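You operate a simulated robot arm through the tools that you are given. There is no shell and no other tool.

The job below is to be done with a simulated robot arm. You get a single attempt, and the scene is never put back.

JOB
Heat the iron on cotton and test its steam button with 2 shots.
Fine: leave it on its base and wait for the green lamp first; dial and red switch end off.

It is judged by the outcome, as a careful person would: the job done as asked, and still so three seconds after it is handed in. It fails if anything else is knocked over, pushed out of place, dropped, spilled or broken.

ROBOT AND FRAMES
A 6-joint arm with a two-finger parallel gripper, fixed in place. Base frame: the origin is at the foot of the arm, x ahead of it, y to its left, z up; the work surface is at about z = 0. Units: mm, rad, N and s.
With the tool pointing down near the work surface it reaches from about 120 to 500 mm from the base axis. Its first joint turns from -1.257 to 1.257 rad. Payload 0.65 kg.
The tool frame sits at the grasp point between the pads (the TCP): z along the fingers, y along the line on which they close. The tips reach 25 mm beyond it. The gripper opens to 76 mm. The fingers are 18 mm wide and 10 mm thick; the gripper's body (36 by 78 mm) begins 45 mm behind the TCP.
Orientation is told as [roll, pitch, yaw] about the base's x, y, z axes, in that order, counted from this pose: with the fingers straight down and closing along the base's y, the tool's x points along the base's -x, its y along +y and its z along -z.

CONTROLS
- The arm moves only by the tool arm_command. Its argument "steps" is a list of rows, each an object of numbers (a shift or turn left out is 0, a gripper value left out holds the last): "wx", "wy", "wz": the turn, a rotation vector about the tool's x, y, z in rad; "x", "y", "z": the shift along the tool's x, y, z in mm; "gripper": the closure in counts, from 0 (fully open) to 255 (shut). In form: [{"wx": .., "wy": .., "wz": .., "x": .., "y": .., "z": .., "gripper": ..}, ...]. A call has 1 to 20 rows; each row is the pose to reach, as a shift and turn from the pose commanded when the call began, along the tool's axes at that moment. Each row takes 0.2 s and may step no farther than 50 mm and 0.15 rad from the row before; otherwise, or with a gripper value out of range, the whole call is refused. Where a pose cannot be reached the arm comes as near as it can. A force on the tool above 40 N (or 10 N above the force at the start of the call, whichever is more), or a blocked arm, ends the call early, and 0.2 s more pass. Each finger travels about 108 mm/s and halts on what it meets, pressing with about 30 N; the grip force reading is that of the motor and also rises with nothing between the fingers. The clock runs only during rows and for 0.2 s after the last one: add rows that repeat a pose to give the fingers time. The reply holds the time, the measured pose of the TCP, the force on the tool along the base axes, the opening and the grip force, in the units named above and with some noise, with the torque about the TCP (base axes, N m) and any sound that the robot's microphone picked up.
- Cameras (640 x 400 px; columns grow to the right, rows downward): "scene" is fixed at [68.5, 285.1, 425.6]; the picture's right is [-0.66, -0.75, 0.00], its down [-0.35, 0.30, -0.89] and it looks along [0.67, -0.58, -0.46] (base axes); focal length 214 px, centre (320, 200). "wrist" rides on the gripper at [58, 11, -81] in the tool frame; the picture's right is [-0.18, 0.98, 0.00], its down [-0.75, -0.14, -0.64] and it looks along [-0.63, -0.12, 0.77] (tool axes); focal length 243 px, centre (320, 200).
- grab_frame(camera): a new picture of that camera. It takes no simulated time.
- point_at(camera, pixels): for up to 12 pixels [column, row] of the newest picture of that camera ("zoom" is the newest enlarged one), the place [x, y, z] in the base frame of the surface seen there, good to about 2 mm, but the place of the scene camera against the robot may be out by one fixed shift of up to 12 mm in any direction. It takes no simulated time.
- zoom(camera, box): a new picture of the part [left, top, right, bottom] of that camera's present view, enlarged. It takes no simulated time.
- close_job(): hands the job in; it is judged then, once.

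Open the gripper and draw the arm clear of the work before you hand the job in, unless the task says otherwise.

The tools are called after ">>>" as name(argument=value, ...) on one line, values as JSON. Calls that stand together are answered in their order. arm_command: Moves the arm, as the interface text tells. Its arguments: {"type":"object","properties":{"steps":{"type":"array"}},"required":["steps"]} The other tools are called the same way: grab_frame (camera) takes a picture; point_at (camera, pixels) gives the place of the surface under pixels of a picture; zoom (camera, box) takes an enlarged picture of a part of a camera's view; close_job () hands the job in.

At the start:

```text
time: 0.0
position: [190.7, 51.0, 409.8]
ee_rot: [-0.001, 0.001, -0.001]
ft_force: [-0.2, 1.1, -0.7]
torque: [-0.03, -0.02, -0.01]
finger_gap: 75.5
grasp_force: 0.2
```

scene: 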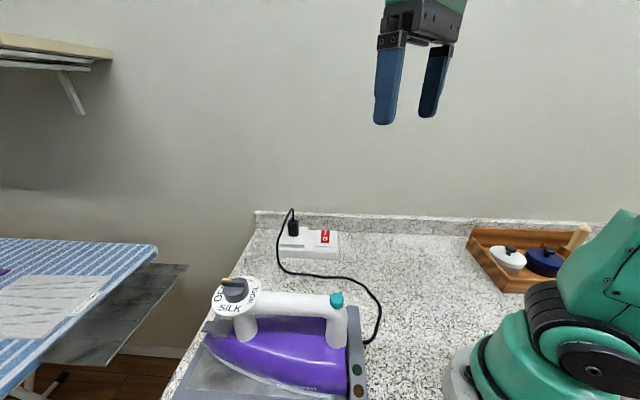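
wrist: 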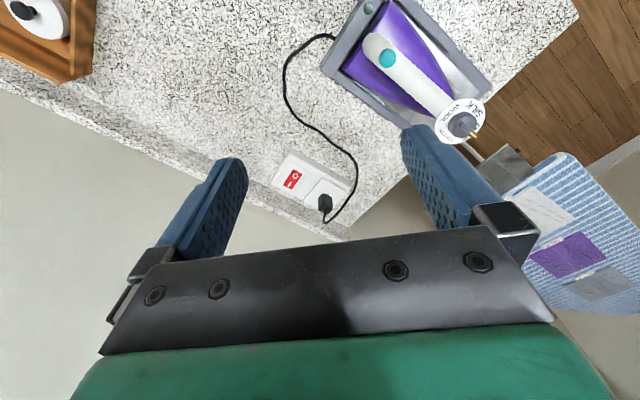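

The scene shows the iron on its base (about col 280, row 350), dial at (237,292), teal button at (336,299), and the red switch at (325,237). I'll zoom in on each of these.

>>> zoom(camera="scene", box=[190, 260, 390, 400])

>>> zoom(camera="wrist", box=[320, 0, 520, 150])

>>> zoom(camera="scene", box=[260, 200, 360, 270])

>>> point_at(camera="scene", pixels=[[325, 234], [325, 240], [310, 240], [236, 284], [230, 287], [250, 290], [336, 295], [336, 303], [357, 370], [357, 390], [290, 300], [223, 300]])

>>> point_at(camera="wrist", pixels=[[295, 175], [290, 184], [387, 58], [461, 124], [474, 135], [445, 112], [480, 112], [371, 8], [420, 80], [325, 203], [465, 140], [300, 160]])

```text
2.86 times, centred on (290, 330) of scene
```

zoom: 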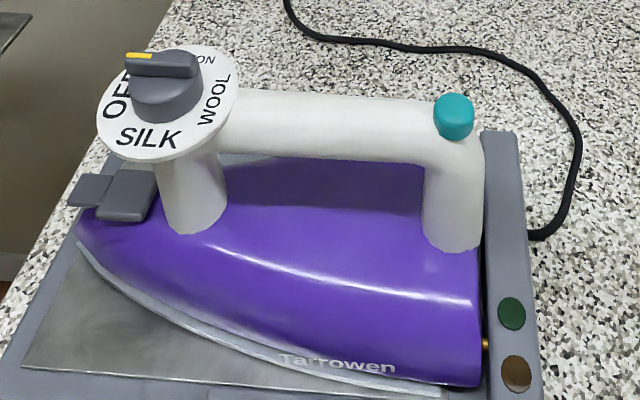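

```text
2.67 times, centred on (420, 75) of wrist
```

zoom: 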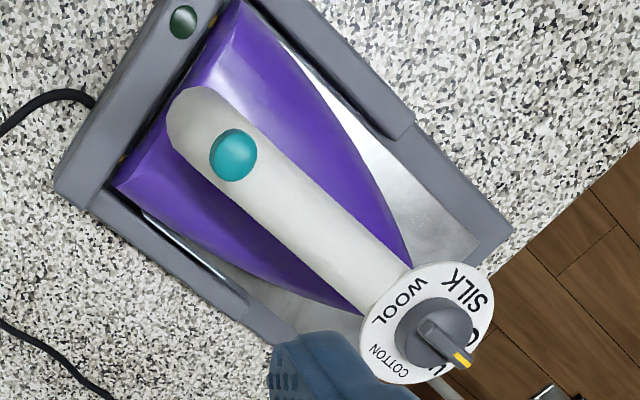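

```text
5.71 times, centred on (310, 235) of scene
```

zoom: 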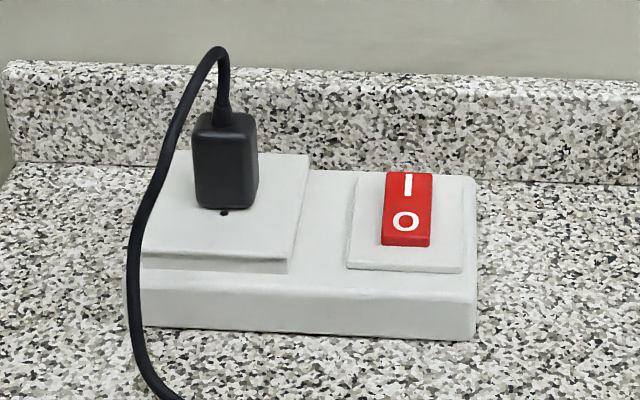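

```text
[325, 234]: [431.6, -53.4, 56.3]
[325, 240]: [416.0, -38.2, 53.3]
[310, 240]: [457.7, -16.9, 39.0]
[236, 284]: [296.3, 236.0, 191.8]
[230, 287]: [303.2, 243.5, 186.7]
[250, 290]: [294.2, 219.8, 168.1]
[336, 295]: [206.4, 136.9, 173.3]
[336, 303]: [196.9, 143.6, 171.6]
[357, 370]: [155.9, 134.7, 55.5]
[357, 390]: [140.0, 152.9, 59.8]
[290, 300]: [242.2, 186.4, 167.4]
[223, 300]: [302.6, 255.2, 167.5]
```

```text
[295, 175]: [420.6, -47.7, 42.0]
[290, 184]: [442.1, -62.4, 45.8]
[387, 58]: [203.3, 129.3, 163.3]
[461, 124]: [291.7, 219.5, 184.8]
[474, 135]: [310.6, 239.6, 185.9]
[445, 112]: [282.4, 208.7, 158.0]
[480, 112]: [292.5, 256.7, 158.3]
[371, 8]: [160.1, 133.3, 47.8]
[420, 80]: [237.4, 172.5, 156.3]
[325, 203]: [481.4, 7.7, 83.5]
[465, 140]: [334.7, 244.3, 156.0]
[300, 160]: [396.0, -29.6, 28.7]
```

The wrist picture shows the pointer at OFF with SILK, WOOL and COTTON around the dial; both lamps look dark and the switch's I end (290,184) sits higher, so it is off. I move the arm high over the iron for a closer look at the dial.

>>> arm_command(steps=[{"x": 2, "y": 35, "z": 10}, {"x": 4, "y": 70, "z": 20}, {"x": 6, "y": 105, "z": 30}, {"x": 8, "y": 135, "z": 40}, {"x": 10, "y": 160, "z": 50}, {"x": 10, "y": 160, "z": 50}])

>>> grab_frame(camera="wrist")

>>> zoom(camera="wrist", box=[240, 80, 400, 200])

```text
time: 1.4
position: [177.8, 213.6, 357.7]
ee_rot: [0.0, 0.0, 0.0]
ft_force: [0.3, 0.5, -0.1]
torque: [-0.02, -0.02, -0.01]
finger_gap: 76.0
grasp_force: 0.0
```

```text
taken
```

wrist: 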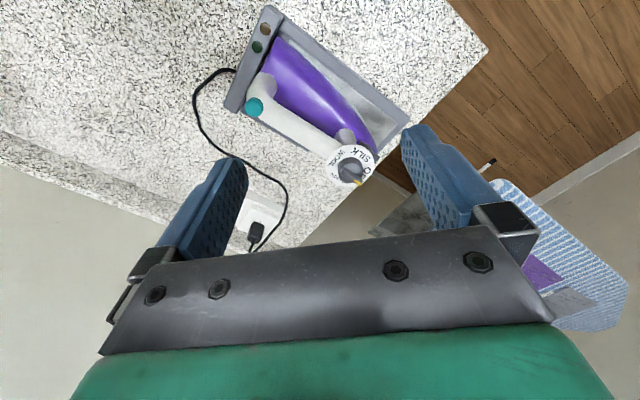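

```text
3.33 times, centred on (320, 140) of wrist
```

zoom: 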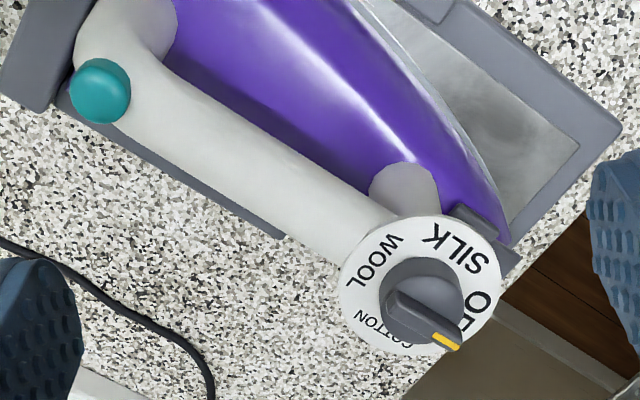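

The dial is now clear at about (350,170) in the wrist picture. I read the places of its labels, rim and pointer bar, plus the button, from the zoom.

>>> point_at(camera="zoom", pixels=[[378, 262], [456, 248], [478, 312], [382, 332], [346, 268], [420, 218], [500, 262], [400, 297], [445, 340], [408, 318], [100, 85], [422, 318]])

>>> point_at(camera="wrist", pixels=[[255, 105], [265, 28], [257, 46], [350, 170], [357, 178], [343, 172], [290, 130], [320, 148], [250, 213], [360, 165], [346, 150], [330, 165]])

>>> zoom(camera="wrist", box=[315, 135, 385, 195])

```text
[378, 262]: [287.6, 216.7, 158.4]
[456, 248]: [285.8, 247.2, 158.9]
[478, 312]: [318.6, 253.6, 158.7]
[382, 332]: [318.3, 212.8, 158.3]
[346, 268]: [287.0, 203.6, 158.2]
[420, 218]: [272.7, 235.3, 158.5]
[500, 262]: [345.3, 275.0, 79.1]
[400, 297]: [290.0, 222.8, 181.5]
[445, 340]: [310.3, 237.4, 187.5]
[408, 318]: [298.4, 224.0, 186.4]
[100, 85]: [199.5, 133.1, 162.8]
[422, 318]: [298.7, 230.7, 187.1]
```

```text
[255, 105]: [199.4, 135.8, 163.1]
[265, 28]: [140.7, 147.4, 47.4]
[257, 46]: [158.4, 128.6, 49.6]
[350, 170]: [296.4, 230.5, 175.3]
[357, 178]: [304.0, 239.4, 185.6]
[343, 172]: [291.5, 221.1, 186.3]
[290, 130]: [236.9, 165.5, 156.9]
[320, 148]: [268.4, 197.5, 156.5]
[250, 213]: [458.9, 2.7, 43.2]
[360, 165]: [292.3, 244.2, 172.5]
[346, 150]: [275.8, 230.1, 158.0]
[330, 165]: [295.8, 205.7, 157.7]
```

```text
6.67 times, centred on (350, 165) of wrist
```

zoom: 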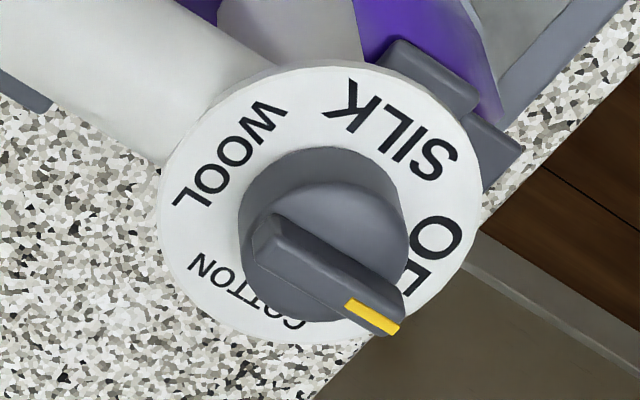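

The zoom shows the grip bar from (270,235) to (390,325), the yellow mark at its OFF end. I measure the bar edges, disc rim, and label centres.

>>> point_at(camera="zoom", pixels=[[283, 228], [262, 248], [400, 300], [378, 325], [330, 270], [372, 312], [167, 190], [300, 70], [475, 215], [205, 300], [270, 333], [440, 115]])

>>> point_at(camera="zoom", pixels=[[232, 157], [395, 130], [430, 260], [240, 290], [340, 195], [380, 220], [300, 300], [250, 245], [325, 165], [300, 250], [350, 285], [350, 270]])

```text
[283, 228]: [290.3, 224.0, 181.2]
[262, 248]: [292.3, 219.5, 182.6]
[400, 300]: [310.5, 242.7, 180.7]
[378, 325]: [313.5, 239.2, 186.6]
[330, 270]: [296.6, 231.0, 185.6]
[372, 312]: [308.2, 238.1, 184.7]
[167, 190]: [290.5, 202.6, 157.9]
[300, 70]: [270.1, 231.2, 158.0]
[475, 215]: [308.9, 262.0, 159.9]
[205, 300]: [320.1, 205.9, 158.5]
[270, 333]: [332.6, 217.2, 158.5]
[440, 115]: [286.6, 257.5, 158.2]
```

```text
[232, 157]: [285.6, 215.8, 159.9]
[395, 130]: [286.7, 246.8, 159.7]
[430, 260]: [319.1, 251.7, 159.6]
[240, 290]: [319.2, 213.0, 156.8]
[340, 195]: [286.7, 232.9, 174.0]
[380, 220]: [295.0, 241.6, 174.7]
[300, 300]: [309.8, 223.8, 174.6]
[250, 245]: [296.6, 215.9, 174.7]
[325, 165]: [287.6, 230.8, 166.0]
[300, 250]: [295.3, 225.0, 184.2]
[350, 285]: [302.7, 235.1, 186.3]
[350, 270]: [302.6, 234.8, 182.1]
```

Fitting the rim gives the dial axis near (302.5, 231) with OFF at about 45°, SILK 135°, WOOL 225° and COTTON 315° (anticlockwise from above), and the bar 175–187 mm high. I move over the dial with height to spare.

>>> arm_command(steps=[{"x": -25, "y": 3, "z": 20}, {"x": -50, "y": 7, "z": 40}, {"x": -75, "y": 10, "z": 60}, {"x": -100, "y": 14, "z": 80}, {"x": -124, "y": 17.5, "z": 98}, {"x": -124, "y": 17.5, "z": 98}, {"x": -124, "y": 17.5, "z": 98}])

```text
time: 3.0
position: [303.5, 231.1, 259.8]
ee_rot: [0.001, 0.001, 0.001]
ft_force: [-0.4, 0.6, 0.2]
torque: [-0.03, 0.01, -0.01]
finger_gap: 76.0
grasp_force: 0.1
```

Reading is (303.5, 231.1, 259.8), above the dial. I now test the yaw range in free air, turning to about +135°.

>>> arm_command(steps=[{"wz": -0.14}, {"wz": -0.28}, {"wz": -0.42}, {"wz": -0.56}, {"wz": -0.7}, {"wz": -0.84}, {"wz": -0.98}, {"wz": -1.12}, {"wz": -1.26}, {"wz": -1.4}, {"wz": -1.54}, {"wz": -1.68}, {"wz": -1.82}, {"wz": -1.96}, {"wz": -2.1}, {"wz": -2.24}, {"wz": -2.356}, {"wz": -2.356}])

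>>> grab_frame(camera="wrist")

```text
time: 6.8
position: [303.5, 230.1, 261.8]
ee_rot: [-0.001, 0.001, 2.358]
ft_force: [-0.2, 0.2, 0.1]
torque: [0.0, -0.01, 0.0]
finger_gap: 76.0
grasp_force: 0.1
```

```text
taken
```

wrist: 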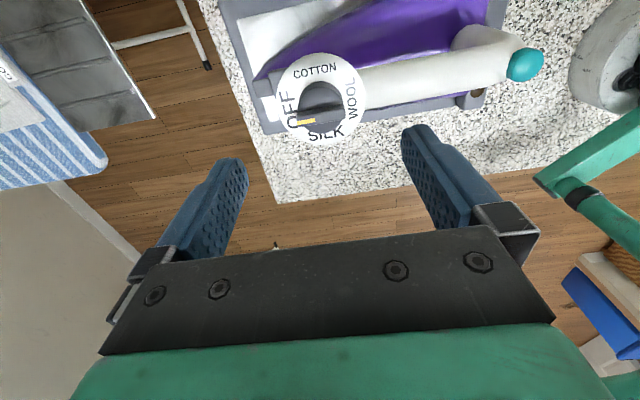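

Yaw +2.358 is reached, and from here the dial is at (322,98) with the bar seen side-on. I zoom in to cross-check the bar and rim positions from this angle.

>>> zoom(camera="wrist", box=[270, 45, 380, 150])

```text
3.81 times, centred on (325, 98) of wrist
```

zoom: 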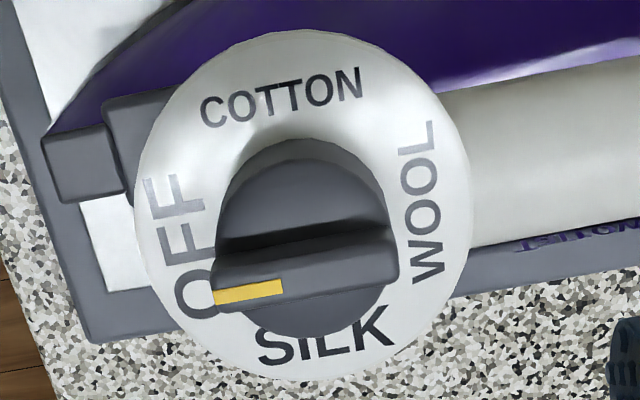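

>>> point_at(camera="zoom", pixels=[[220, 280], [388, 240], [396, 270], [225, 300], [305, 255], [310, 285], [135, 215], [300, 30], [470, 200], [345, 378], [185, 85], [420, 90]])

>>> point_at(camera="wrist", pixels=[[525, 64], [525, 55], [535, 62], [515, 70], [460, 40], [470, 100], [400, 75], [440, 70]])

```text
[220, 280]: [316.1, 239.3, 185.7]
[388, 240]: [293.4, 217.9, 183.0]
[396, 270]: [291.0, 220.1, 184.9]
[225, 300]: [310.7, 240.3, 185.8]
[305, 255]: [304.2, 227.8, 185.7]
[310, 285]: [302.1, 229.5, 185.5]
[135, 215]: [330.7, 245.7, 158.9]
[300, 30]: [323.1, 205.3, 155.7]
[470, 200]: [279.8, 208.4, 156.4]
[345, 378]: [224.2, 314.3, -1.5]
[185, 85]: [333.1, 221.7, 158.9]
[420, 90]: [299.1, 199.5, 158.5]
```

```text
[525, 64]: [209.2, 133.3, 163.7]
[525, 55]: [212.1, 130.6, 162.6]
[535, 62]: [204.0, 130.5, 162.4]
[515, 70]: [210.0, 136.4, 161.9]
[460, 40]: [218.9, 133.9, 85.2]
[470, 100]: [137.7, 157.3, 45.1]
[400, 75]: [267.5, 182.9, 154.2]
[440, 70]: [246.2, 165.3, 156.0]
```

Both views agree: axis near (302.5, 230.3), bar at about 44.5°, top z≈186. I check whether yaw -135° is also reachable, which would allow the entire turn in a single grasp.

>>> arm_command(steps=[{"wz": 0.148}, {"wz": 0.296}, {"wz": 0.444}, {"wz": 0.592}, {"wz": 0.74}, {"wz": 0.888}, {"wz": 1.036}, {"wz": 1.184}, {"wz": 1.332}, {"wz": 1.48}, {"wz": 1.628}, {"wz": 1.776}, {"wz": 1.924}, {"wz": 2.072}, {"wz": 2.22}, {"wz": 2.356}, {"wz": 2.356}])

>>> arm_command(steps=[{"wz": 0.148}, {"wz": 0.296}, {"wz": 0.444}, {"wz": 0.592}, {"wz": 0.74}, {"wz": 0.888}, {"wz": 1.036}, {"wz": 1.184}, {"wz": 1.332}, {"wz": 1.48}, {"wz": 1.628}, {"wz": 1.776}, {"wz": 1.924}, {"wz": 2.072}, {"wz": 2.22}, {"wz": 2.356}, {"wz": 2.356}])

```text
time: 10.4
position: [303.3, 229.9, 262.4]
ee_rot: [0.0, -0.002, -0.003]
ft_force: [1.0, 0.2, -0.6]
torque: [-0.01, 0.0, 0.01]
finger_gap: 75.9
grasp_force: 0.0
```

```text
time: 14.0
position: [303.8, 229.3, 261.9]
ee_rot: [0.001, 0.0, -2.358]
ft_force: [0.2, -0.9, 0.0]
torque: [0.0, 0.01, 0.02]
finger_gap: 76.0
grasp_force: 0.1
```

Yaw −2.358 is reachable too, so one grasp can cover the 270° anticlockwise turn. I partly close the fingers (to ~30 mm) and descend so the tips come to z≈178, beside the bar and above the knob body.

>>> arm_command(steps=[{"x": -0.7, "y": -0.7, "z": 10, "gripper": 150}, {"x": -0.7, "y": -0.7, "z": 20}, {"x": -0.7, "y": -0.7, "z": 30}, {"x": -0.7, "y": -0.7, "z": 40}, {"x": -0.7, "y": -0.7, "z": 48}, {"x": -0.7, "y": -0.7, "z": 54}, {"x": -0.7, "y": -0.7, "z": 58}, {"x": -0.7, "y": -0.7, "z": 58}])

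>>> grab_frame(camera="wrist")

>>> zoom(camera="scene", box=[180, 200, 320, 320])

```text
time: 15.8
position: [303.8, 230.3, 204.3]
ee_rot: [-0.001, -0.001, -2.355]
ft_force: [0.3, -0.2, -0.4]
torque: [0.0, -0.01, -0.02]
finger_gap: 31.4
grasp_force: 0.1
```

```text
taken
```

wrist: 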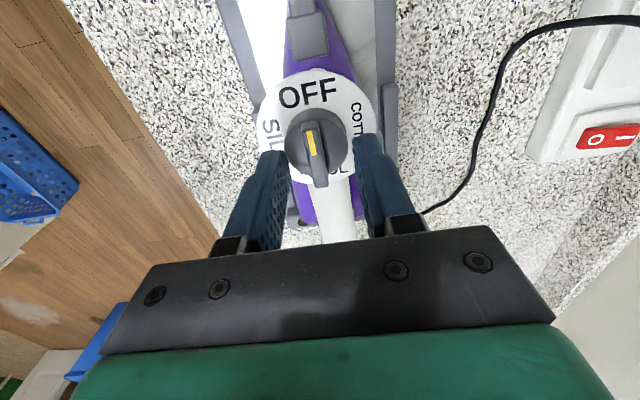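

```text
3.33 times, centred on (250, 260) of scene
```

zoom: 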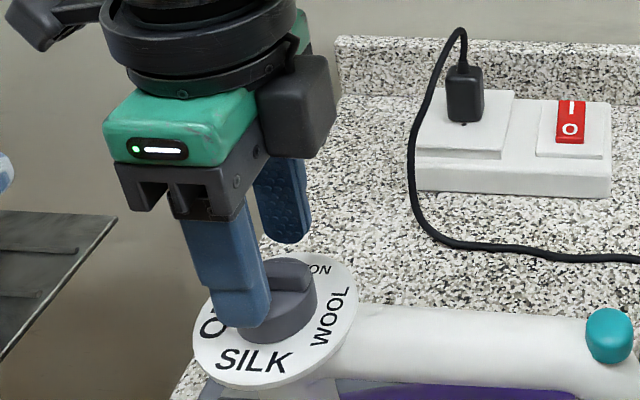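

The bar sits between the fingers with about 30 mm opening. I zoom in to check its centring across the closing direction before closing.

>>> zoom(camera="wrist", box=[240, 70, 400, 220])

```text
2.67 times, centred on (320, 145) of wrist
```

zoom: 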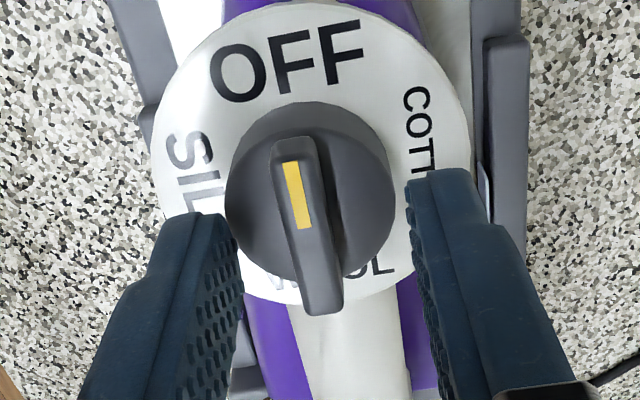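

>>> point_at(camera="zoom", pixels=[[275, 165], [310, 150], [306, 305], [340, 295], [291, 230], [325, 225], [308, 228], [228, 220], [391, 210], [310, 4], [210, 215], [430, 175]])

```text
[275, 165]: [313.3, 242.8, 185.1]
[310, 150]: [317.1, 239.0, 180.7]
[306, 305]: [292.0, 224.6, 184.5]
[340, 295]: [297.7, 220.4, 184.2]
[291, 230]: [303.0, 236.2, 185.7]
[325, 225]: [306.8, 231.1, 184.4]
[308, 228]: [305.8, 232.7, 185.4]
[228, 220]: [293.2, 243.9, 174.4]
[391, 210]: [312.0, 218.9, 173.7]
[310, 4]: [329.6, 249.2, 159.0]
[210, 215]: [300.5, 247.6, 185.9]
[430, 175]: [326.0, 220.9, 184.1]
```

The bar's mid-line is within about 1 mm of the tool's mid-plane. I close gradually and watch the side force.

>>> arm_command(steps=[{"gripper": 190}, {"gripper": 215}, {"gripper": 225}, {"gripper": 228}, {"gripper": 228}])

```text
time: 17.0
position: [302.5, 229.9, 203.7]
ee_rot: [0.0, 0.0, -2.357]
ft_force: [-1.2, 0.7, 1.2]
torque: [0.05, 0.03, 0.0]
finger_gap: 9.7
grasp_force: 1.4
```

Gap 9.7 mm with a small −1.3 N side force suggests first contact. I close a little more to see whether the grip becomes balanced.

>>> arm_command(steps=[{"gripper": 232}, {"gripper": 236}, {"gripper": 236}])

>>> zoom(camera="wrist", box=[240, 70, 400, 220])

```text
time: 17.8
position: [304.0, 229.7, 203.5]
ee_rot: [0.001, 0.001, -2.356]
ft_force: [-1.5, 0.3, 0.6]
torque: [0.0, 0.07, 0.05]
finger_gap: 7.4
grasp_force: 29.1
```

```text
2.67 times, centred on (320, 145) of wrist
```

zoom: 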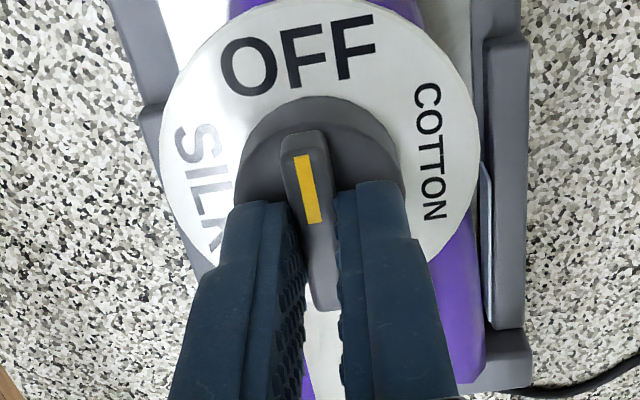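

Gripped at 7.4 mm, but compared with the prior zoom the disc moved ~9 px right (≈1.5–2 mm along tool +y). I shift the grip back by about 1.6 mm so the iron sits where it was.

>>> arm_command(steps=[{"y": -0.8}, {"y": -1.6}, {"y": -1.6}])

>>> zoom(camera="wrist", box=[240, 70, 400, 220])

```text
time: 18.6
position: [301.9, 229.7, 204.2]
ee_rot: [0.0, 0.0, -2.356]
ft_force: [0.3, -1.1, 0.9]
torque: [0.04, -0.07, 0.05]
finger_gap: 7.6
grasp_force: 29.2
```

```text
2.67 times, centred on (320, 145) of wrist
```

zoom: 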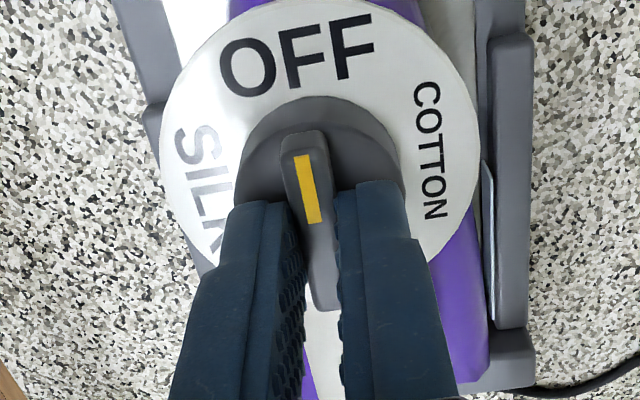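

Now the side force is small (≈1 N) and the disc is back. I turn a first 0.3 rad anticlockwise and check torque and picture.

>>> arm_command(steps=[{"wz": -0.06, "y": 0.4}, {"wz": -0.12, "y": 0.4}, {"wz": -0.18, "y": 0.4}, {"wz": -0.24, "y": 0.4}, {"wz": -0.3, "y": 0.4}])

>>> grab_frame(camera="wrist")

>>> zoom(camera="scene", box=[180, 200, 380, 400])

```text
time: 19.8
position: [302.2, 229.3, 204.5]
ee_rot: [0.0, -0.001, -2.056]
ft_force: [-3.5, 2.5, 7.5]
torque: [0.2, 0.01, 0.01]
finger_gap: 7.4
grasp_force: 29.8
```

```text
taken
```

wrist: 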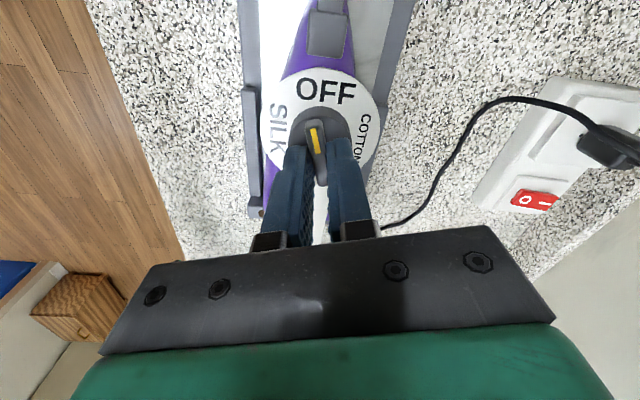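

```text
2.00 times, centred on (280, 300) of scene
```

zoom: 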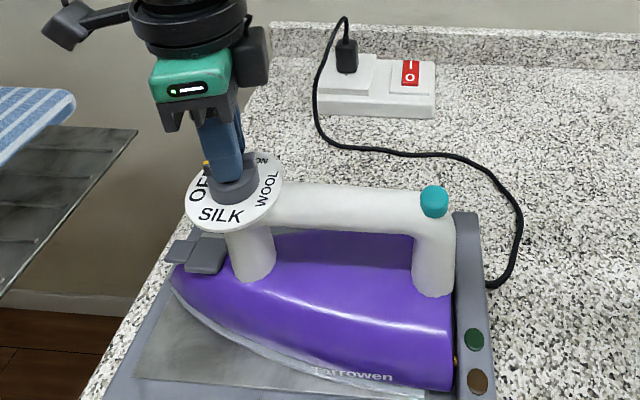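

The iron, base and labels are unchanged in the scene (button still at (337,300), lamp at (357,369)), while in the wrist view OFF rotated relative to the fingers, so the dial turns. There is 7.5 N upward force, so I ease up 0.7 mm while turning on another 0.49 rad.

>>> arm_command(steps=[{"wz": -0.07, "z": -0.7}, {"wz": -0.14, "z": -0.7}, {"wz": -0.21, "z": -0.7}, {"wz": -0.28, "z": -0.7}, {"wz": -0.35, "z": -0.7}, {"wz": -0.42, "z": -0.7}, {"wz": -0.49, "z": -0.7}])

>>> zoom(camera="wrist", box=[240, 70, 400, 220])

>>> zoom(camera="scene", box=[180, 200, 380, 400])

```text
time: 21.4
position: [301.2, 229.4, 205.2]
ee_rot: [0.001, 0.0, -1.565]
ft_force: [-0.3, -0.2, 0.1]
torque: [0.13, -0.01, -0.02]
finger_gap: 7.2
grasp_force: 29.2
```

```text
2.67 times, centred on (320, 145) of wrist
```

zoom: 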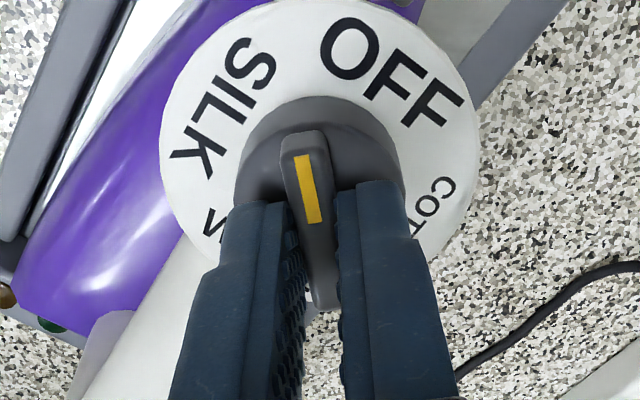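

```text
2.00 times, centred on (280, 300) of scene
```

zoom: 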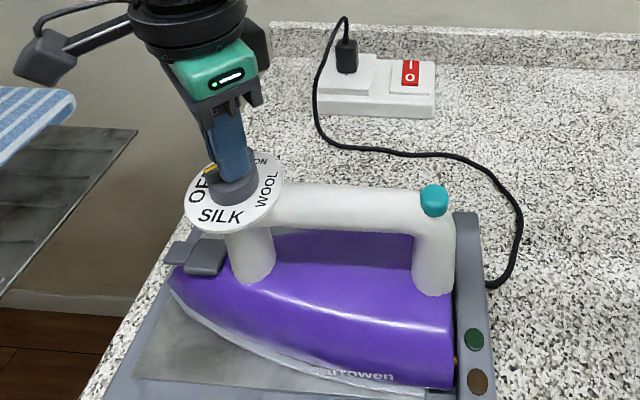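

The pointer is now halfway between OFF and SILK with near-zero force and the iron undisturbed. I continue turning smoothly by 1.9 rad.

>>> arm_command(steps=[{"wz": -0.1}, {"wz": -0.2}, {"wz": -0.3}, {"wz": -0.4}, {"wz": -0.5}, {"wz": -0.6}, {"wz": -0.7}, {"wz": -0.8}, {"wz": -0.9}, {"wz": -1.0}, {"wz": -1.1}, {"wz": -1.2}, {"wz": -1.3}, {"wz": -1.4}, {"wz": -1.5}, {"wz": -1.6}, {"wz": -1.7}, {"wz": -1.8}, {"wz": -1.9}])

>>> zoom(camera="wrist", box=[240, 70, 400, 220])

>>> zoom(camera="scene", box=[180, 200, 380, 400])

```text
time: 25.4
position: [301.7, 229.8, 204.4]
ee_rot: [0.0, 0.0, 0.335]
ft_force: [0.0, 1.3, 0.1]
torque: [0.12, -0.25, 0.02]
finger_gap: 7.4
grasp_force: 29.0
```

```text
2.67 times, centred on (320, 145) of wrist
```

zoom: 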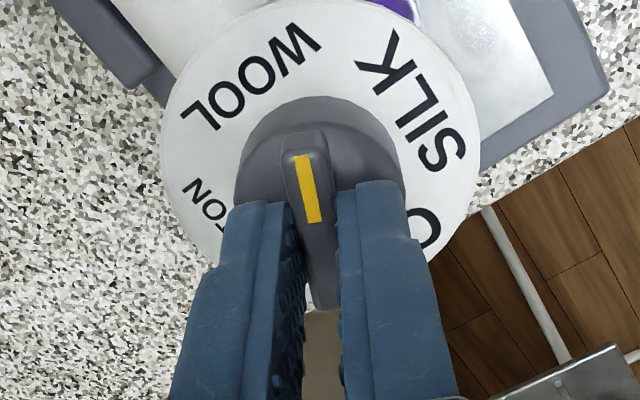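

```text
2.00 times, centred on (280, 300) of scene
```

zoom: 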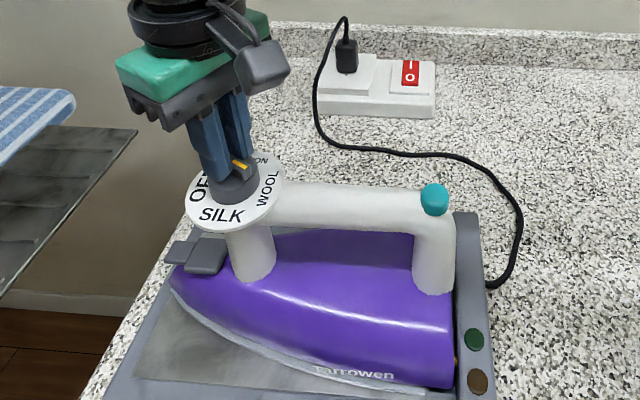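

The pointer has passed SILK towards WOOL with low forces. I turn the remaining 2.02 rad to COTTON.

>>> arm_command(steps=[{"wz": -0.11}, {"wz": -0.22}, {"wz": -0.33}, {"wz": -0.44}, {"wz": -0.55}, {"wz": -0.66}, {"wz": -0.77}, {"wz": -0.88}, {"wz": -0.99}, {"wz": -1.1}, {"wz": -1.21}, {"wz": -1.32}, {"wz": -1.43}, {"wz": -1.54}, {"wz": -1.65}, {"wz": -1.76}, {"wz": -1.86}, {"wz": -1.94}, {"wz": -2.02}])

>>> zoom(camera="wrist", box=[240, 70, 400, 220])

>>> zoom(camera="scene", box=[180, 200, 380, 400])

```text
time: 29.4
position: [301.8, 229.2, 204.6]
ee_rot: [0.001, -0.002, 2.355]
ft_force: [0.9, -1.2, -0.5]
torque: [-0.14, -0.16, 0.01]
finger_gap: 7.5
grasp_force: 29.6
```

```text
2.67 times, centred on (320, 145) of wrist
```

zoom: 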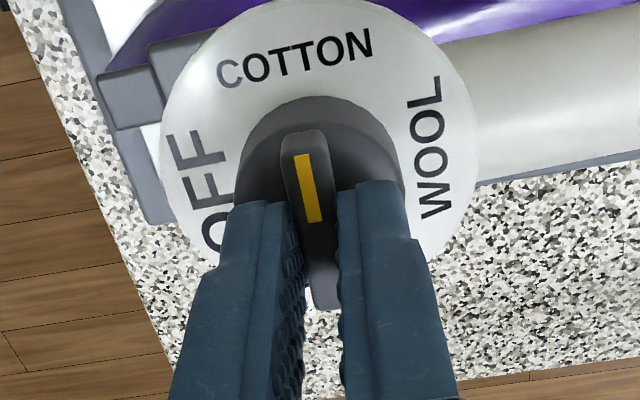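

```text
2.00 times, centred on (280, 300) of scene
```

zoom: 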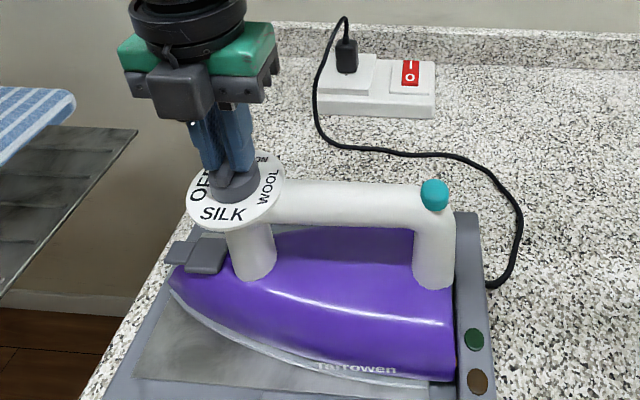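

The pointer now faces COTTON just as it faced OFF at the start. In the scene, however, the button moved from (434,201) to (434,192) in the zoom, so the iron may have yawed slightly; I open the fingers, rise and compare.

>>> arm_command(steps=[{"gripper": 225}, {"gripper": 200}, {"gripper": 180}, {"gripper": 150}, {"gripper": 150}, {"z": -10}, {"z": -25}, {"z": -45}, {"z": -65}, {"z": -80}, {"z": -80}])

>>> grab_frame(camera="wrist")

>>> zoom(camera="scene", box=[190, 260, 390, 400])

```text
time: 31.8
position: [304.0, 230.1, 284.5]
ee_rot: [0.0, -0.002, 2.353]
ft_force: [0.2, 0.4, -0.9]
torque: [0.0, 0.02, 0.02]
finger_gap: 31.3
grasp_force: 0.1
```

```text
taken
```

wrist: 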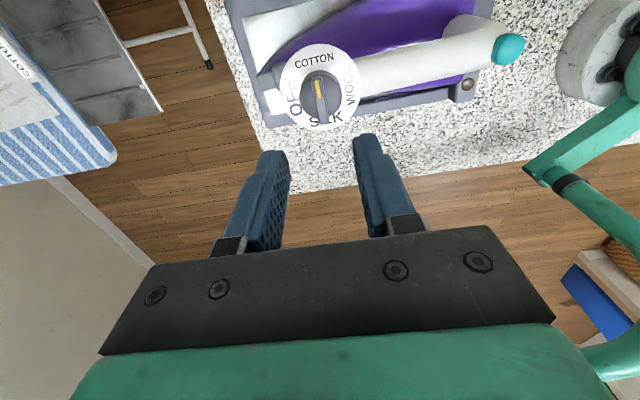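

```text
2.86 times, centred on (290, 330) of scene
```

zoom: 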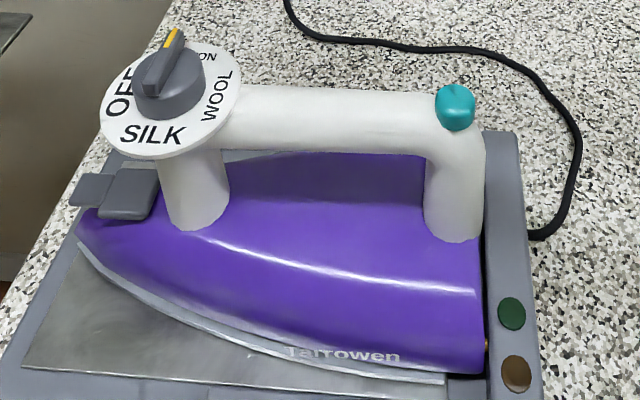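

The pointer is on COTTON (yellow mark at (320,88)), but the heel has shifted: button from (454,115) to (455,107) in the zoom. I measure the iron's present yaw.

>>> point_at(camera="zoom", pixels=[[455, 92], [455, 107], [170, 150], [200, 230], [455, 240], [482, 370], [440, 380], [80, 245], [478, 262], [510, 312], [516, 372], [486, 345]])

>>> zoom(camera="wrist", box=[230, 0, 540, 150])

>>> point_at(camera="wrist", pixels=[[508, 48], [500, 45], [515, 45], [470, 85], [320, 50], [320, 128], [281, 90], [360, 88], [319, 80], [319, 110], [400, 62], [450, 50]])

```text
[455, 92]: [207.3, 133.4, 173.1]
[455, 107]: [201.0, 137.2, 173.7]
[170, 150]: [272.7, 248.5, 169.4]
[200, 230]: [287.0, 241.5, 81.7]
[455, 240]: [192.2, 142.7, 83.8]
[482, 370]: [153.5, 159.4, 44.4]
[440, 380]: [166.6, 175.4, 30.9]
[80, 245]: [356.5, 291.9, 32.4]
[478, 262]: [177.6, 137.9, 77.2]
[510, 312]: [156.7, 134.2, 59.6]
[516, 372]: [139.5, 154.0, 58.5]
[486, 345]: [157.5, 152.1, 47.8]
```

```text
2.06 times, centred on (385, 75) of wrist
```

zoom: 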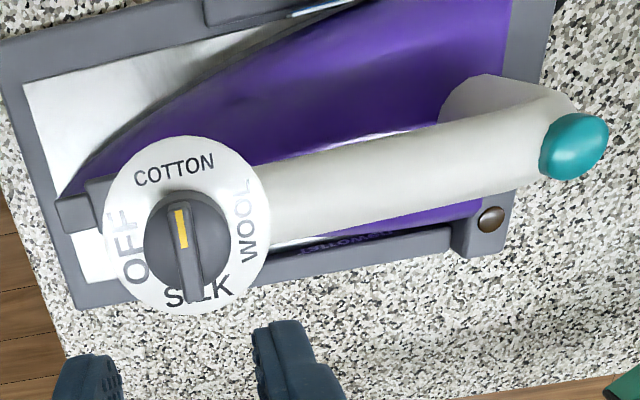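

```text
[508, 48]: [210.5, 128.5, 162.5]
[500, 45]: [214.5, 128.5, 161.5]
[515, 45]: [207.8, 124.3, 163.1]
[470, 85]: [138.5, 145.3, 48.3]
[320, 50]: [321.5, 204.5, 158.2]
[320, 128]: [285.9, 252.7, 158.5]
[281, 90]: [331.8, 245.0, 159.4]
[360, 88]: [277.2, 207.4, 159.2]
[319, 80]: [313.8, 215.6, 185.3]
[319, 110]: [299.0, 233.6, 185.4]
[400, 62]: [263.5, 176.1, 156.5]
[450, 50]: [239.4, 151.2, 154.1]
```

The iron yawed only ~2° at the dial's end stop (button now ≈(210,127)) and is still on its base; I'll watch that. Next I move at height toward the red switch, turning the tool back to yaw 0 for a better look.

>>> arm_command(steps=[{"wz": 0.14, "x": 12, "y": 9, "z": -4}, {"wz": 0.28, "x": 24, "y": 18, "z": -4}, {"wz": 0.42, "x": 36, "y": 27, "z": -4}, {"wz": 0.56, "x": 48, "y": 36, "z": 0}, {"wz": 0.7, "x": 60, "y": 45, "z": 0}, {"wz": 0.84, "x": 72, "y": 54, "z": 0}, {"wz": 0.98, "x": 84, "y": 63, "z": 5}, {"wz": 1.12, "x": 96, "y": 72, "z": 10}, {"wz": 1.26, "x": 108, "y": 81, "z": 15}, {"wz": 1.4, "x": 120, "y": 90, "z": 20}, {"wz": 1.54, "x": 132, "y": 99, "z": 25}, {"wz": 1.68, "x": 144, "y": 108, "z": 30}, {"wz": 1.82, "x": 156, "y": 117, "z": 35}, {"wz": 1.96, "x": 168, "y": 126, "z": 40}, {"wz": 2.1, "x": 180, "y": 135, "z": 40}, {"wz": 2.24, "x": 192, "y": 144, "z": 40}, {"wz": 2.356, "x": 202, "y": 151, "z": 40}, {"wz": 2.356, "x": 202, "y": 151, "z": 40}])

>>> grab_frame(camera="wrist")

```text
time: 35.6
position: [338.3, -19.7, 244.0]
ee_rot: [0.001, 0.0, -0.005]
ft_force: [1.3, -0.4, 0.0]
torque: [0.01, -0.02, 0.01]
finger_gap: 31.4
grasp_force: 0.1
```

```text
taken
```

wrist: 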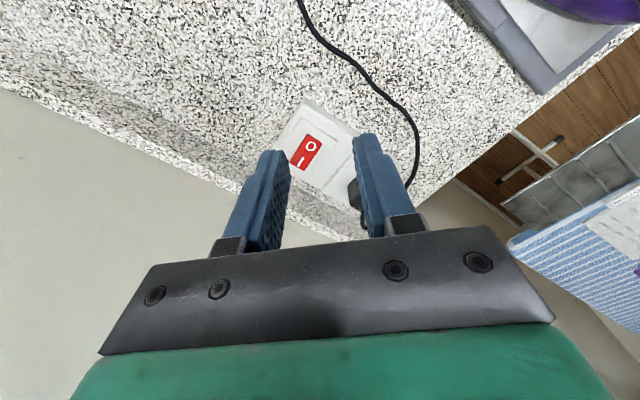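

The switch is visible at about (306,152), O at (311,146) and I at (299,161). I zoom and measure it, the backsplash and the plug.

>>> zoom(camera="wrist", box=[270, 95, 370, 195])

>>> point_at(camera="wrist", pixels=[[312, 137], [311, 146], [306, 152], [299, 161], [295, 167], [318, 142], [302, 148], [240, 160], [330, 225], [356, 200], [100, 115], [340, 150]])

```text
4.00 times, centred on (320, 145) of wrist
```

zoom: 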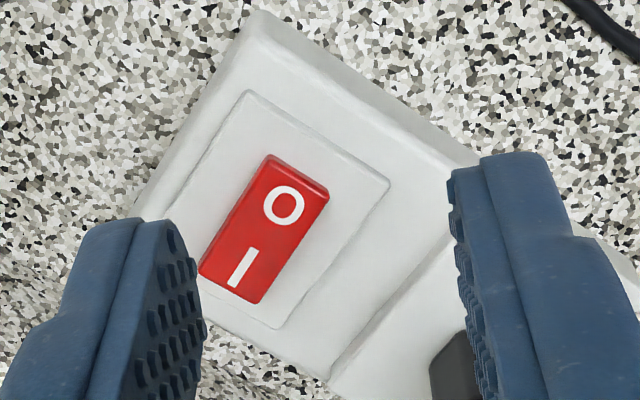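

```text
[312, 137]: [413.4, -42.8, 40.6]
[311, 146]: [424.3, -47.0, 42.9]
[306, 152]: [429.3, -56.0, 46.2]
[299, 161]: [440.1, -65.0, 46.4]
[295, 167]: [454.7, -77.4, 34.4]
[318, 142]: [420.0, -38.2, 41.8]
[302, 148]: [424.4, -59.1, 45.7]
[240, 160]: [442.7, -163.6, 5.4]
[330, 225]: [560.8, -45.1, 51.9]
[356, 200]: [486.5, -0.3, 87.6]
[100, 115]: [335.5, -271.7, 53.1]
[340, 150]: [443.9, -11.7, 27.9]
```

I measure the rocker corners in the zoom.

>>> point_at(camera="zoom", pixels=[[268, 162], [322, 196], [206, 268], [256, 296], [298, 178], [282, 205], [265, 232], [242, 265], [230, 280], [225, 240], [240, 320], [210, 150]])

```text
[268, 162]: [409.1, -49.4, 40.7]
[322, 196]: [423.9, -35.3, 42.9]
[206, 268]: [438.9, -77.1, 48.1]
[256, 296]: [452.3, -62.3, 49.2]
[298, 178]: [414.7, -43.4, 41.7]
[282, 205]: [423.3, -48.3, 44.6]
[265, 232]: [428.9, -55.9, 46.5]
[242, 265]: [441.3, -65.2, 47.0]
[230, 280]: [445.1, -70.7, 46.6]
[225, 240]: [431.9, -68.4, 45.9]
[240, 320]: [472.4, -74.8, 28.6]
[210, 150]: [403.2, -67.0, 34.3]
```

The rocker runs from O end (416,-42,42) to raised I end (446,-70,48). I close the fingers, turn to yaw −45° to line up with it, and move above the I end with tips at about z 85.

>>> arm_command(steps=[{"wz": 0.1, "x": -12, "y": -6, "z": 5, "gripper": 255}, {"wz": 0.2, "x": -24, "y": -12, "z": 15}, {"wz": 0.3, "x": -36, "y": -18, "z": 30}, {"wz": 0.4, "x": -48, "y": -24, "z": 45}, {"wz": 0.5, "x": -60, "y": -30, "z": 60}, {"wz": 0.6, "x": -72, "y": -36, "z": 75}, {"wz": 0.7, "x": -84, "y": -42, "z": 90}, {"wz": 0.785, "x": -96, "y": -46, "z": 105}, {"wz": 0.785, "x": -106.7, "y": -49.3, "z": 120}, {"wz": 0.785, "x": -106.7, "y": -49.3, "z": 134}, {"wz": 0.785, "x": -106.7, "y": -49.3, "z": 134}])

>>> grab_frame(camera="wrist")

>>> zoom(camera="scene", box=[240, 130, 400, 270])

```text
time: 38.0
position: [443.6, -67.0, 110.3]
ee_rot: [0.001, 0.0, -0.787]
ft_force: [0.4, 0.1, 0.0]
torque: [-0.03, 0.01, -0.01]
finger_gap: 0.1
grasp_force: 24.0
```

```text
taken
```

wrist: 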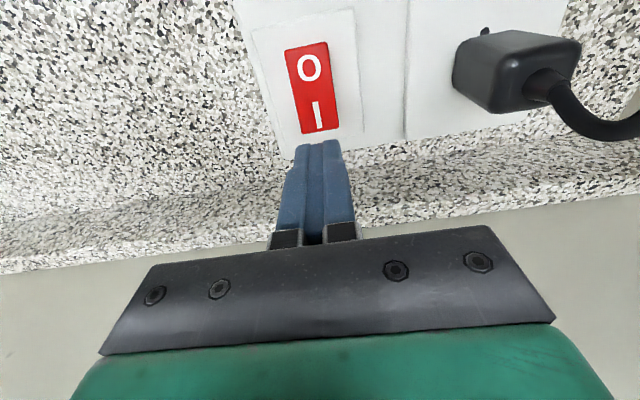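

```text
2.86 times, centred on (320, 200) of scene
```

zoom: 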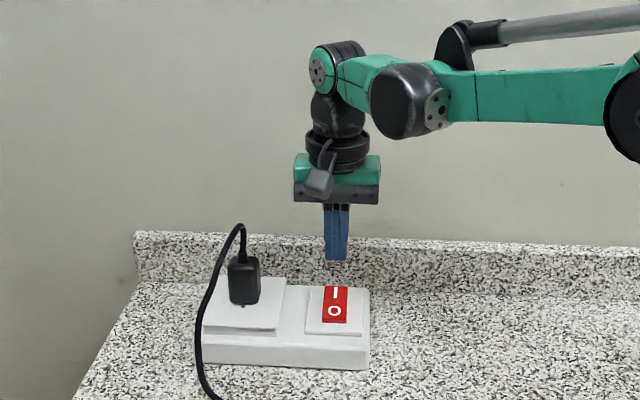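

From the wrist view the rocker is at (310,87) and the closed fingertips above its I end at (318,145). I measure once more from this near view.

>>> point_at(camera="wrist", pixels=[[308, 44], [310, 68], [315, 90], [318, 115], [321, 132], [302, 130], [336, 130], [286, 50], [327, 44], [480, 70]])

```text
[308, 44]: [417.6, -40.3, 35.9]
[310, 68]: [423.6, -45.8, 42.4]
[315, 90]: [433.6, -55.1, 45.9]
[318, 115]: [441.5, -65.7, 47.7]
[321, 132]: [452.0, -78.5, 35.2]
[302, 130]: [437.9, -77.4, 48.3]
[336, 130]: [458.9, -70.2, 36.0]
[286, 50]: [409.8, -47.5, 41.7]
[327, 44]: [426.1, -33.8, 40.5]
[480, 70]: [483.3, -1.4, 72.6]
```

The I end sits at about (445,−70,48), right under the tips. I descend to just above it and then press in small increments.

>>> arm_command(steps=[{"z": 12}, {"z": 24}, {"z": 32}, {"z": 35}, {"z": 36.5}, {"z": 38}, {"z": 39.5}, {"z": 41}, {"z": 42}])

>>> zoom(camera="scene", box=[280, 200, 360, 270])

>>> zoom(camera="scene", box=[190, 260, 390, 400])

```text
time: 40.0
position: [444.6, -69.0, 70.1]
ee_rot: [0.0, -0.002, -0.787]
ft_force: [2.9, -3.4, 23.9]
torque: [0.11, 0.1, 0.14]
finger_gap: 0.0
grasp_force: 23.8
```

```text
5.71 times, centred on (320, 235) of scene
```

zoom: 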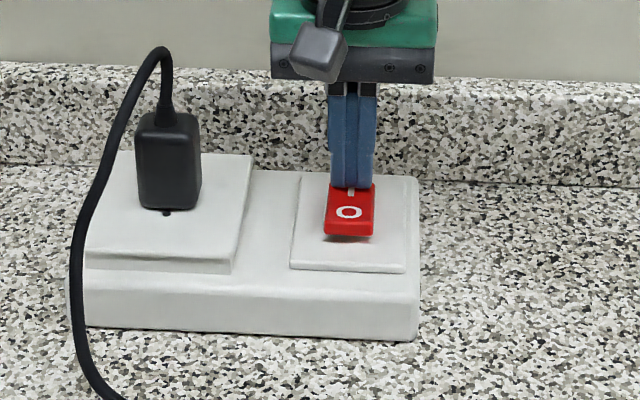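

```text
2.86 times, centred on (290, 330) of scene
```

zoom: 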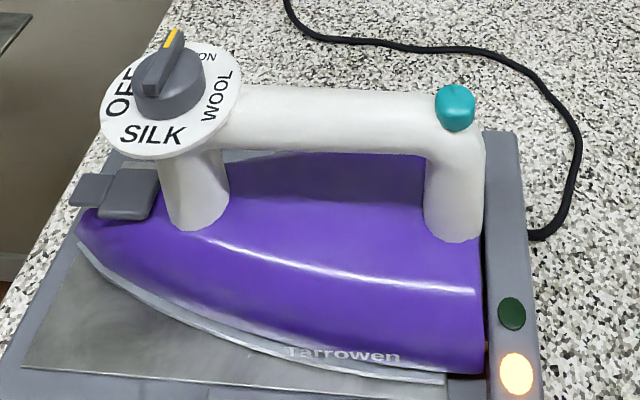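

The rocker has flipped (O end now raised) and the amber lamp at (516,372) is lit: heating. I lift straight up off the switch.

>>> arm_command(steps=[{"z": -5}, {"z": -15}, {"z": -40}, {"z": -75}, {"z": -110}, {"z": -145}, {"z": -180}, {"z": -200}, {"z": -200}])

>>> zoom(camera="scene", box=[280, 200, 360, 270])

```text
time: 42.0
position: [428.6, -68.9, 256.9]
ee_rot: [0.0, 0.001, -0.788]
ft_force: [-0.3, 0.0, 0.0]
torque: [-0.03, 0.02, 0.0]
finger_gap: 0.0
grasp_force: 23.1
out of reach, approached as far as the arm can: row 7, 8, 9
```

```text
5.71 times, centred on (320, 235) of scene
```

zoom: 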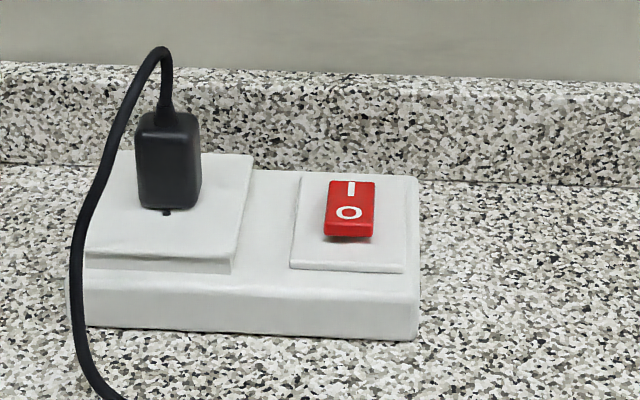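

The switch stays on. I carry the arm back to beside/above the steam button, turning to yaw 0 for a view of it, while the iron heats.

>>> arm_command(steps=[{"wz": 0, "x": 25, "y": -3, "z": 0}, {"wz": -0.08, "x": 50, "y": -7, "z": 0}, {"wz": -0.16, "x": 75, "y": -10, "z": -4}, {"wz": -0.24, "x": 100, "y": -14, "z": -8}, {"wz": -0.32, "x": 125, "y": -18, "z": -12}, {"wz": -0.4, "x": 150, "y": -21, "z": -16}, {"wz": -0.48, "x": 175, "y": -25, "z": -20}, {"wz": -0.56, "x": 200, "y": -28, "z": -24}, {"wz": -0.64, "x": 225, "y": -32, "z": -28}, {"wz": -0.72, "x": 250, "y": -35, "z": -32}, {"wz": -0.787, "x": 275, "y": -39, "z": -36}, {"wz": -0.787, "x": 295, "y": -42, "z": -36}, {"wz": -0.787, "x": 295, "y": -42, "z": -36}])

>>> grab_frame(camera="wrist")

>>> grab_frame(camera="scene")

```text
time: 44.8
position: [194.0, 112.9, 294.8]
ee_rot: [0.0, 0.0, 0.0]
ft_force: [0.2, 0.7, 0.1]
torque: [0.03, 0.04, -0.03]
finger_gap: 0.0
grasp_force: 23.6
```

```text
taken
```

wrist: 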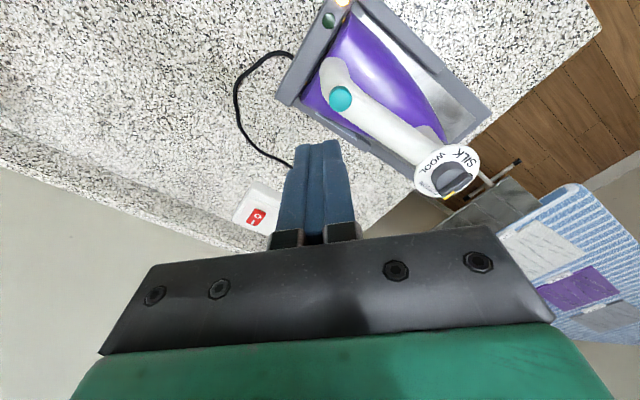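

```text
taken
```

scene: 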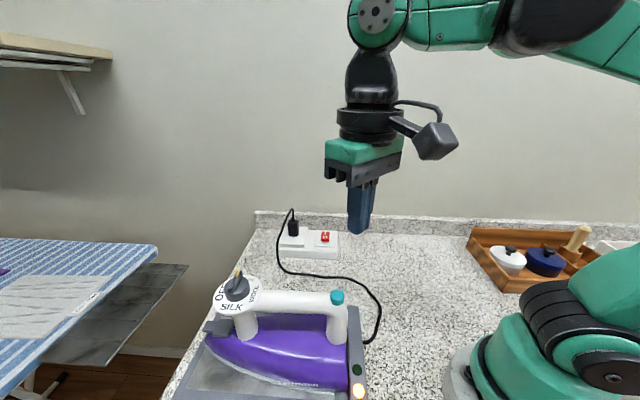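

The amber lamp is on and the green still dark; the button shows at (340,98) in the wrist view. I zoom and measure the button.

>>> zoom(camera="wrist", box=[290, 50, 390, 140])

>>> point_at(camera="zoom", pixels=[[320, 212], [250, 210], [325, 165], [390, 200], [330, 260], [285, 240], [365, 235], [350, 170], [400, 240], [440, 310]])

```text
4.44 times, centred on (340, 95) of wrist
```

zoom: 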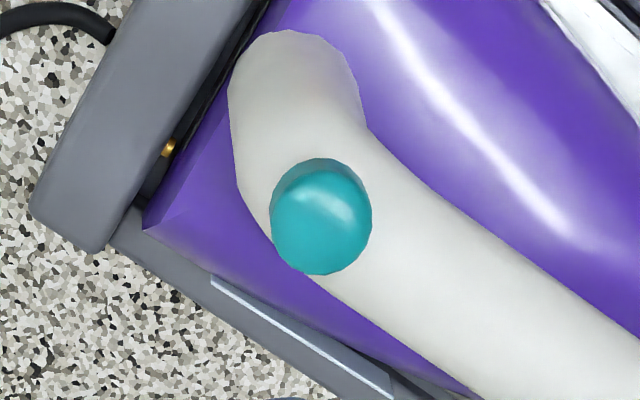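

```text
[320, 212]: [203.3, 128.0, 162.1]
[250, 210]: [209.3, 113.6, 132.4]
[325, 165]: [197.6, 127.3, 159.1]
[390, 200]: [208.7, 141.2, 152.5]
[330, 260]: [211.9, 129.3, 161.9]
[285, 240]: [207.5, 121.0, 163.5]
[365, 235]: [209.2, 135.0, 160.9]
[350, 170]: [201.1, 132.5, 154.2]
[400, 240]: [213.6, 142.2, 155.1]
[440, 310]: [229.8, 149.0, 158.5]
```

Button centre is about (207.5, 128) with top z≈163. I move to hover with the tips about 20 mm above it and then wait for the green lamp.

>>> arm_command(steps=[{"x": -4, "y": 5, "z": 20}, {"x": -9, "y": 10, "z": 40}, {"x": -13.5, "y": 15, "z": 60}, {"x": -13.5, "y": 15, "z": 75}, {"x": -13.5, "y": 15, "z": 85}, {"x": -13.5, "y": 15, "z": 85}, {"x": -13.5, "y": 15, "z": 85}])

>>> zoom(camera="scene", box=[190, 260, 390, 400])

>>> grab_frame(camera="wrist")

```text
time: 46.4
position: [206.9, 126.9, 206.9]
ee_rot: [-0.001, 0.001, 0.0]
ft_force: [-0.6, -1.0, 0.6]
torque: [0.03, 0.0, 0.01]
finger_gap: 0.0
grasp_force: 23.4
```

```text
2.86 times, centred on (290, 330) of scene
```

zoom: 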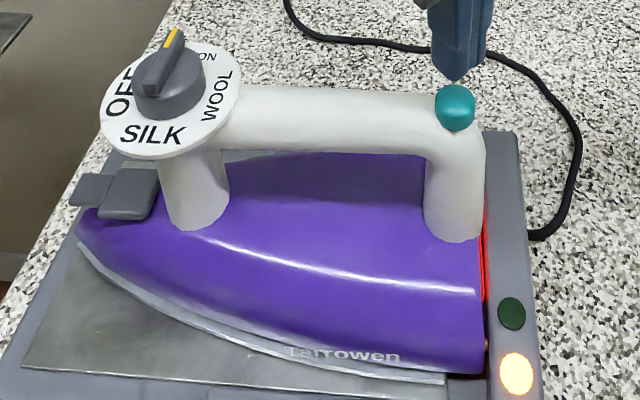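

```text
taken
```

wrist: 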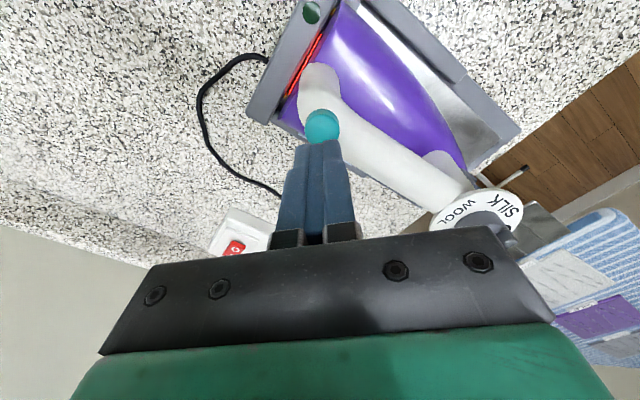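

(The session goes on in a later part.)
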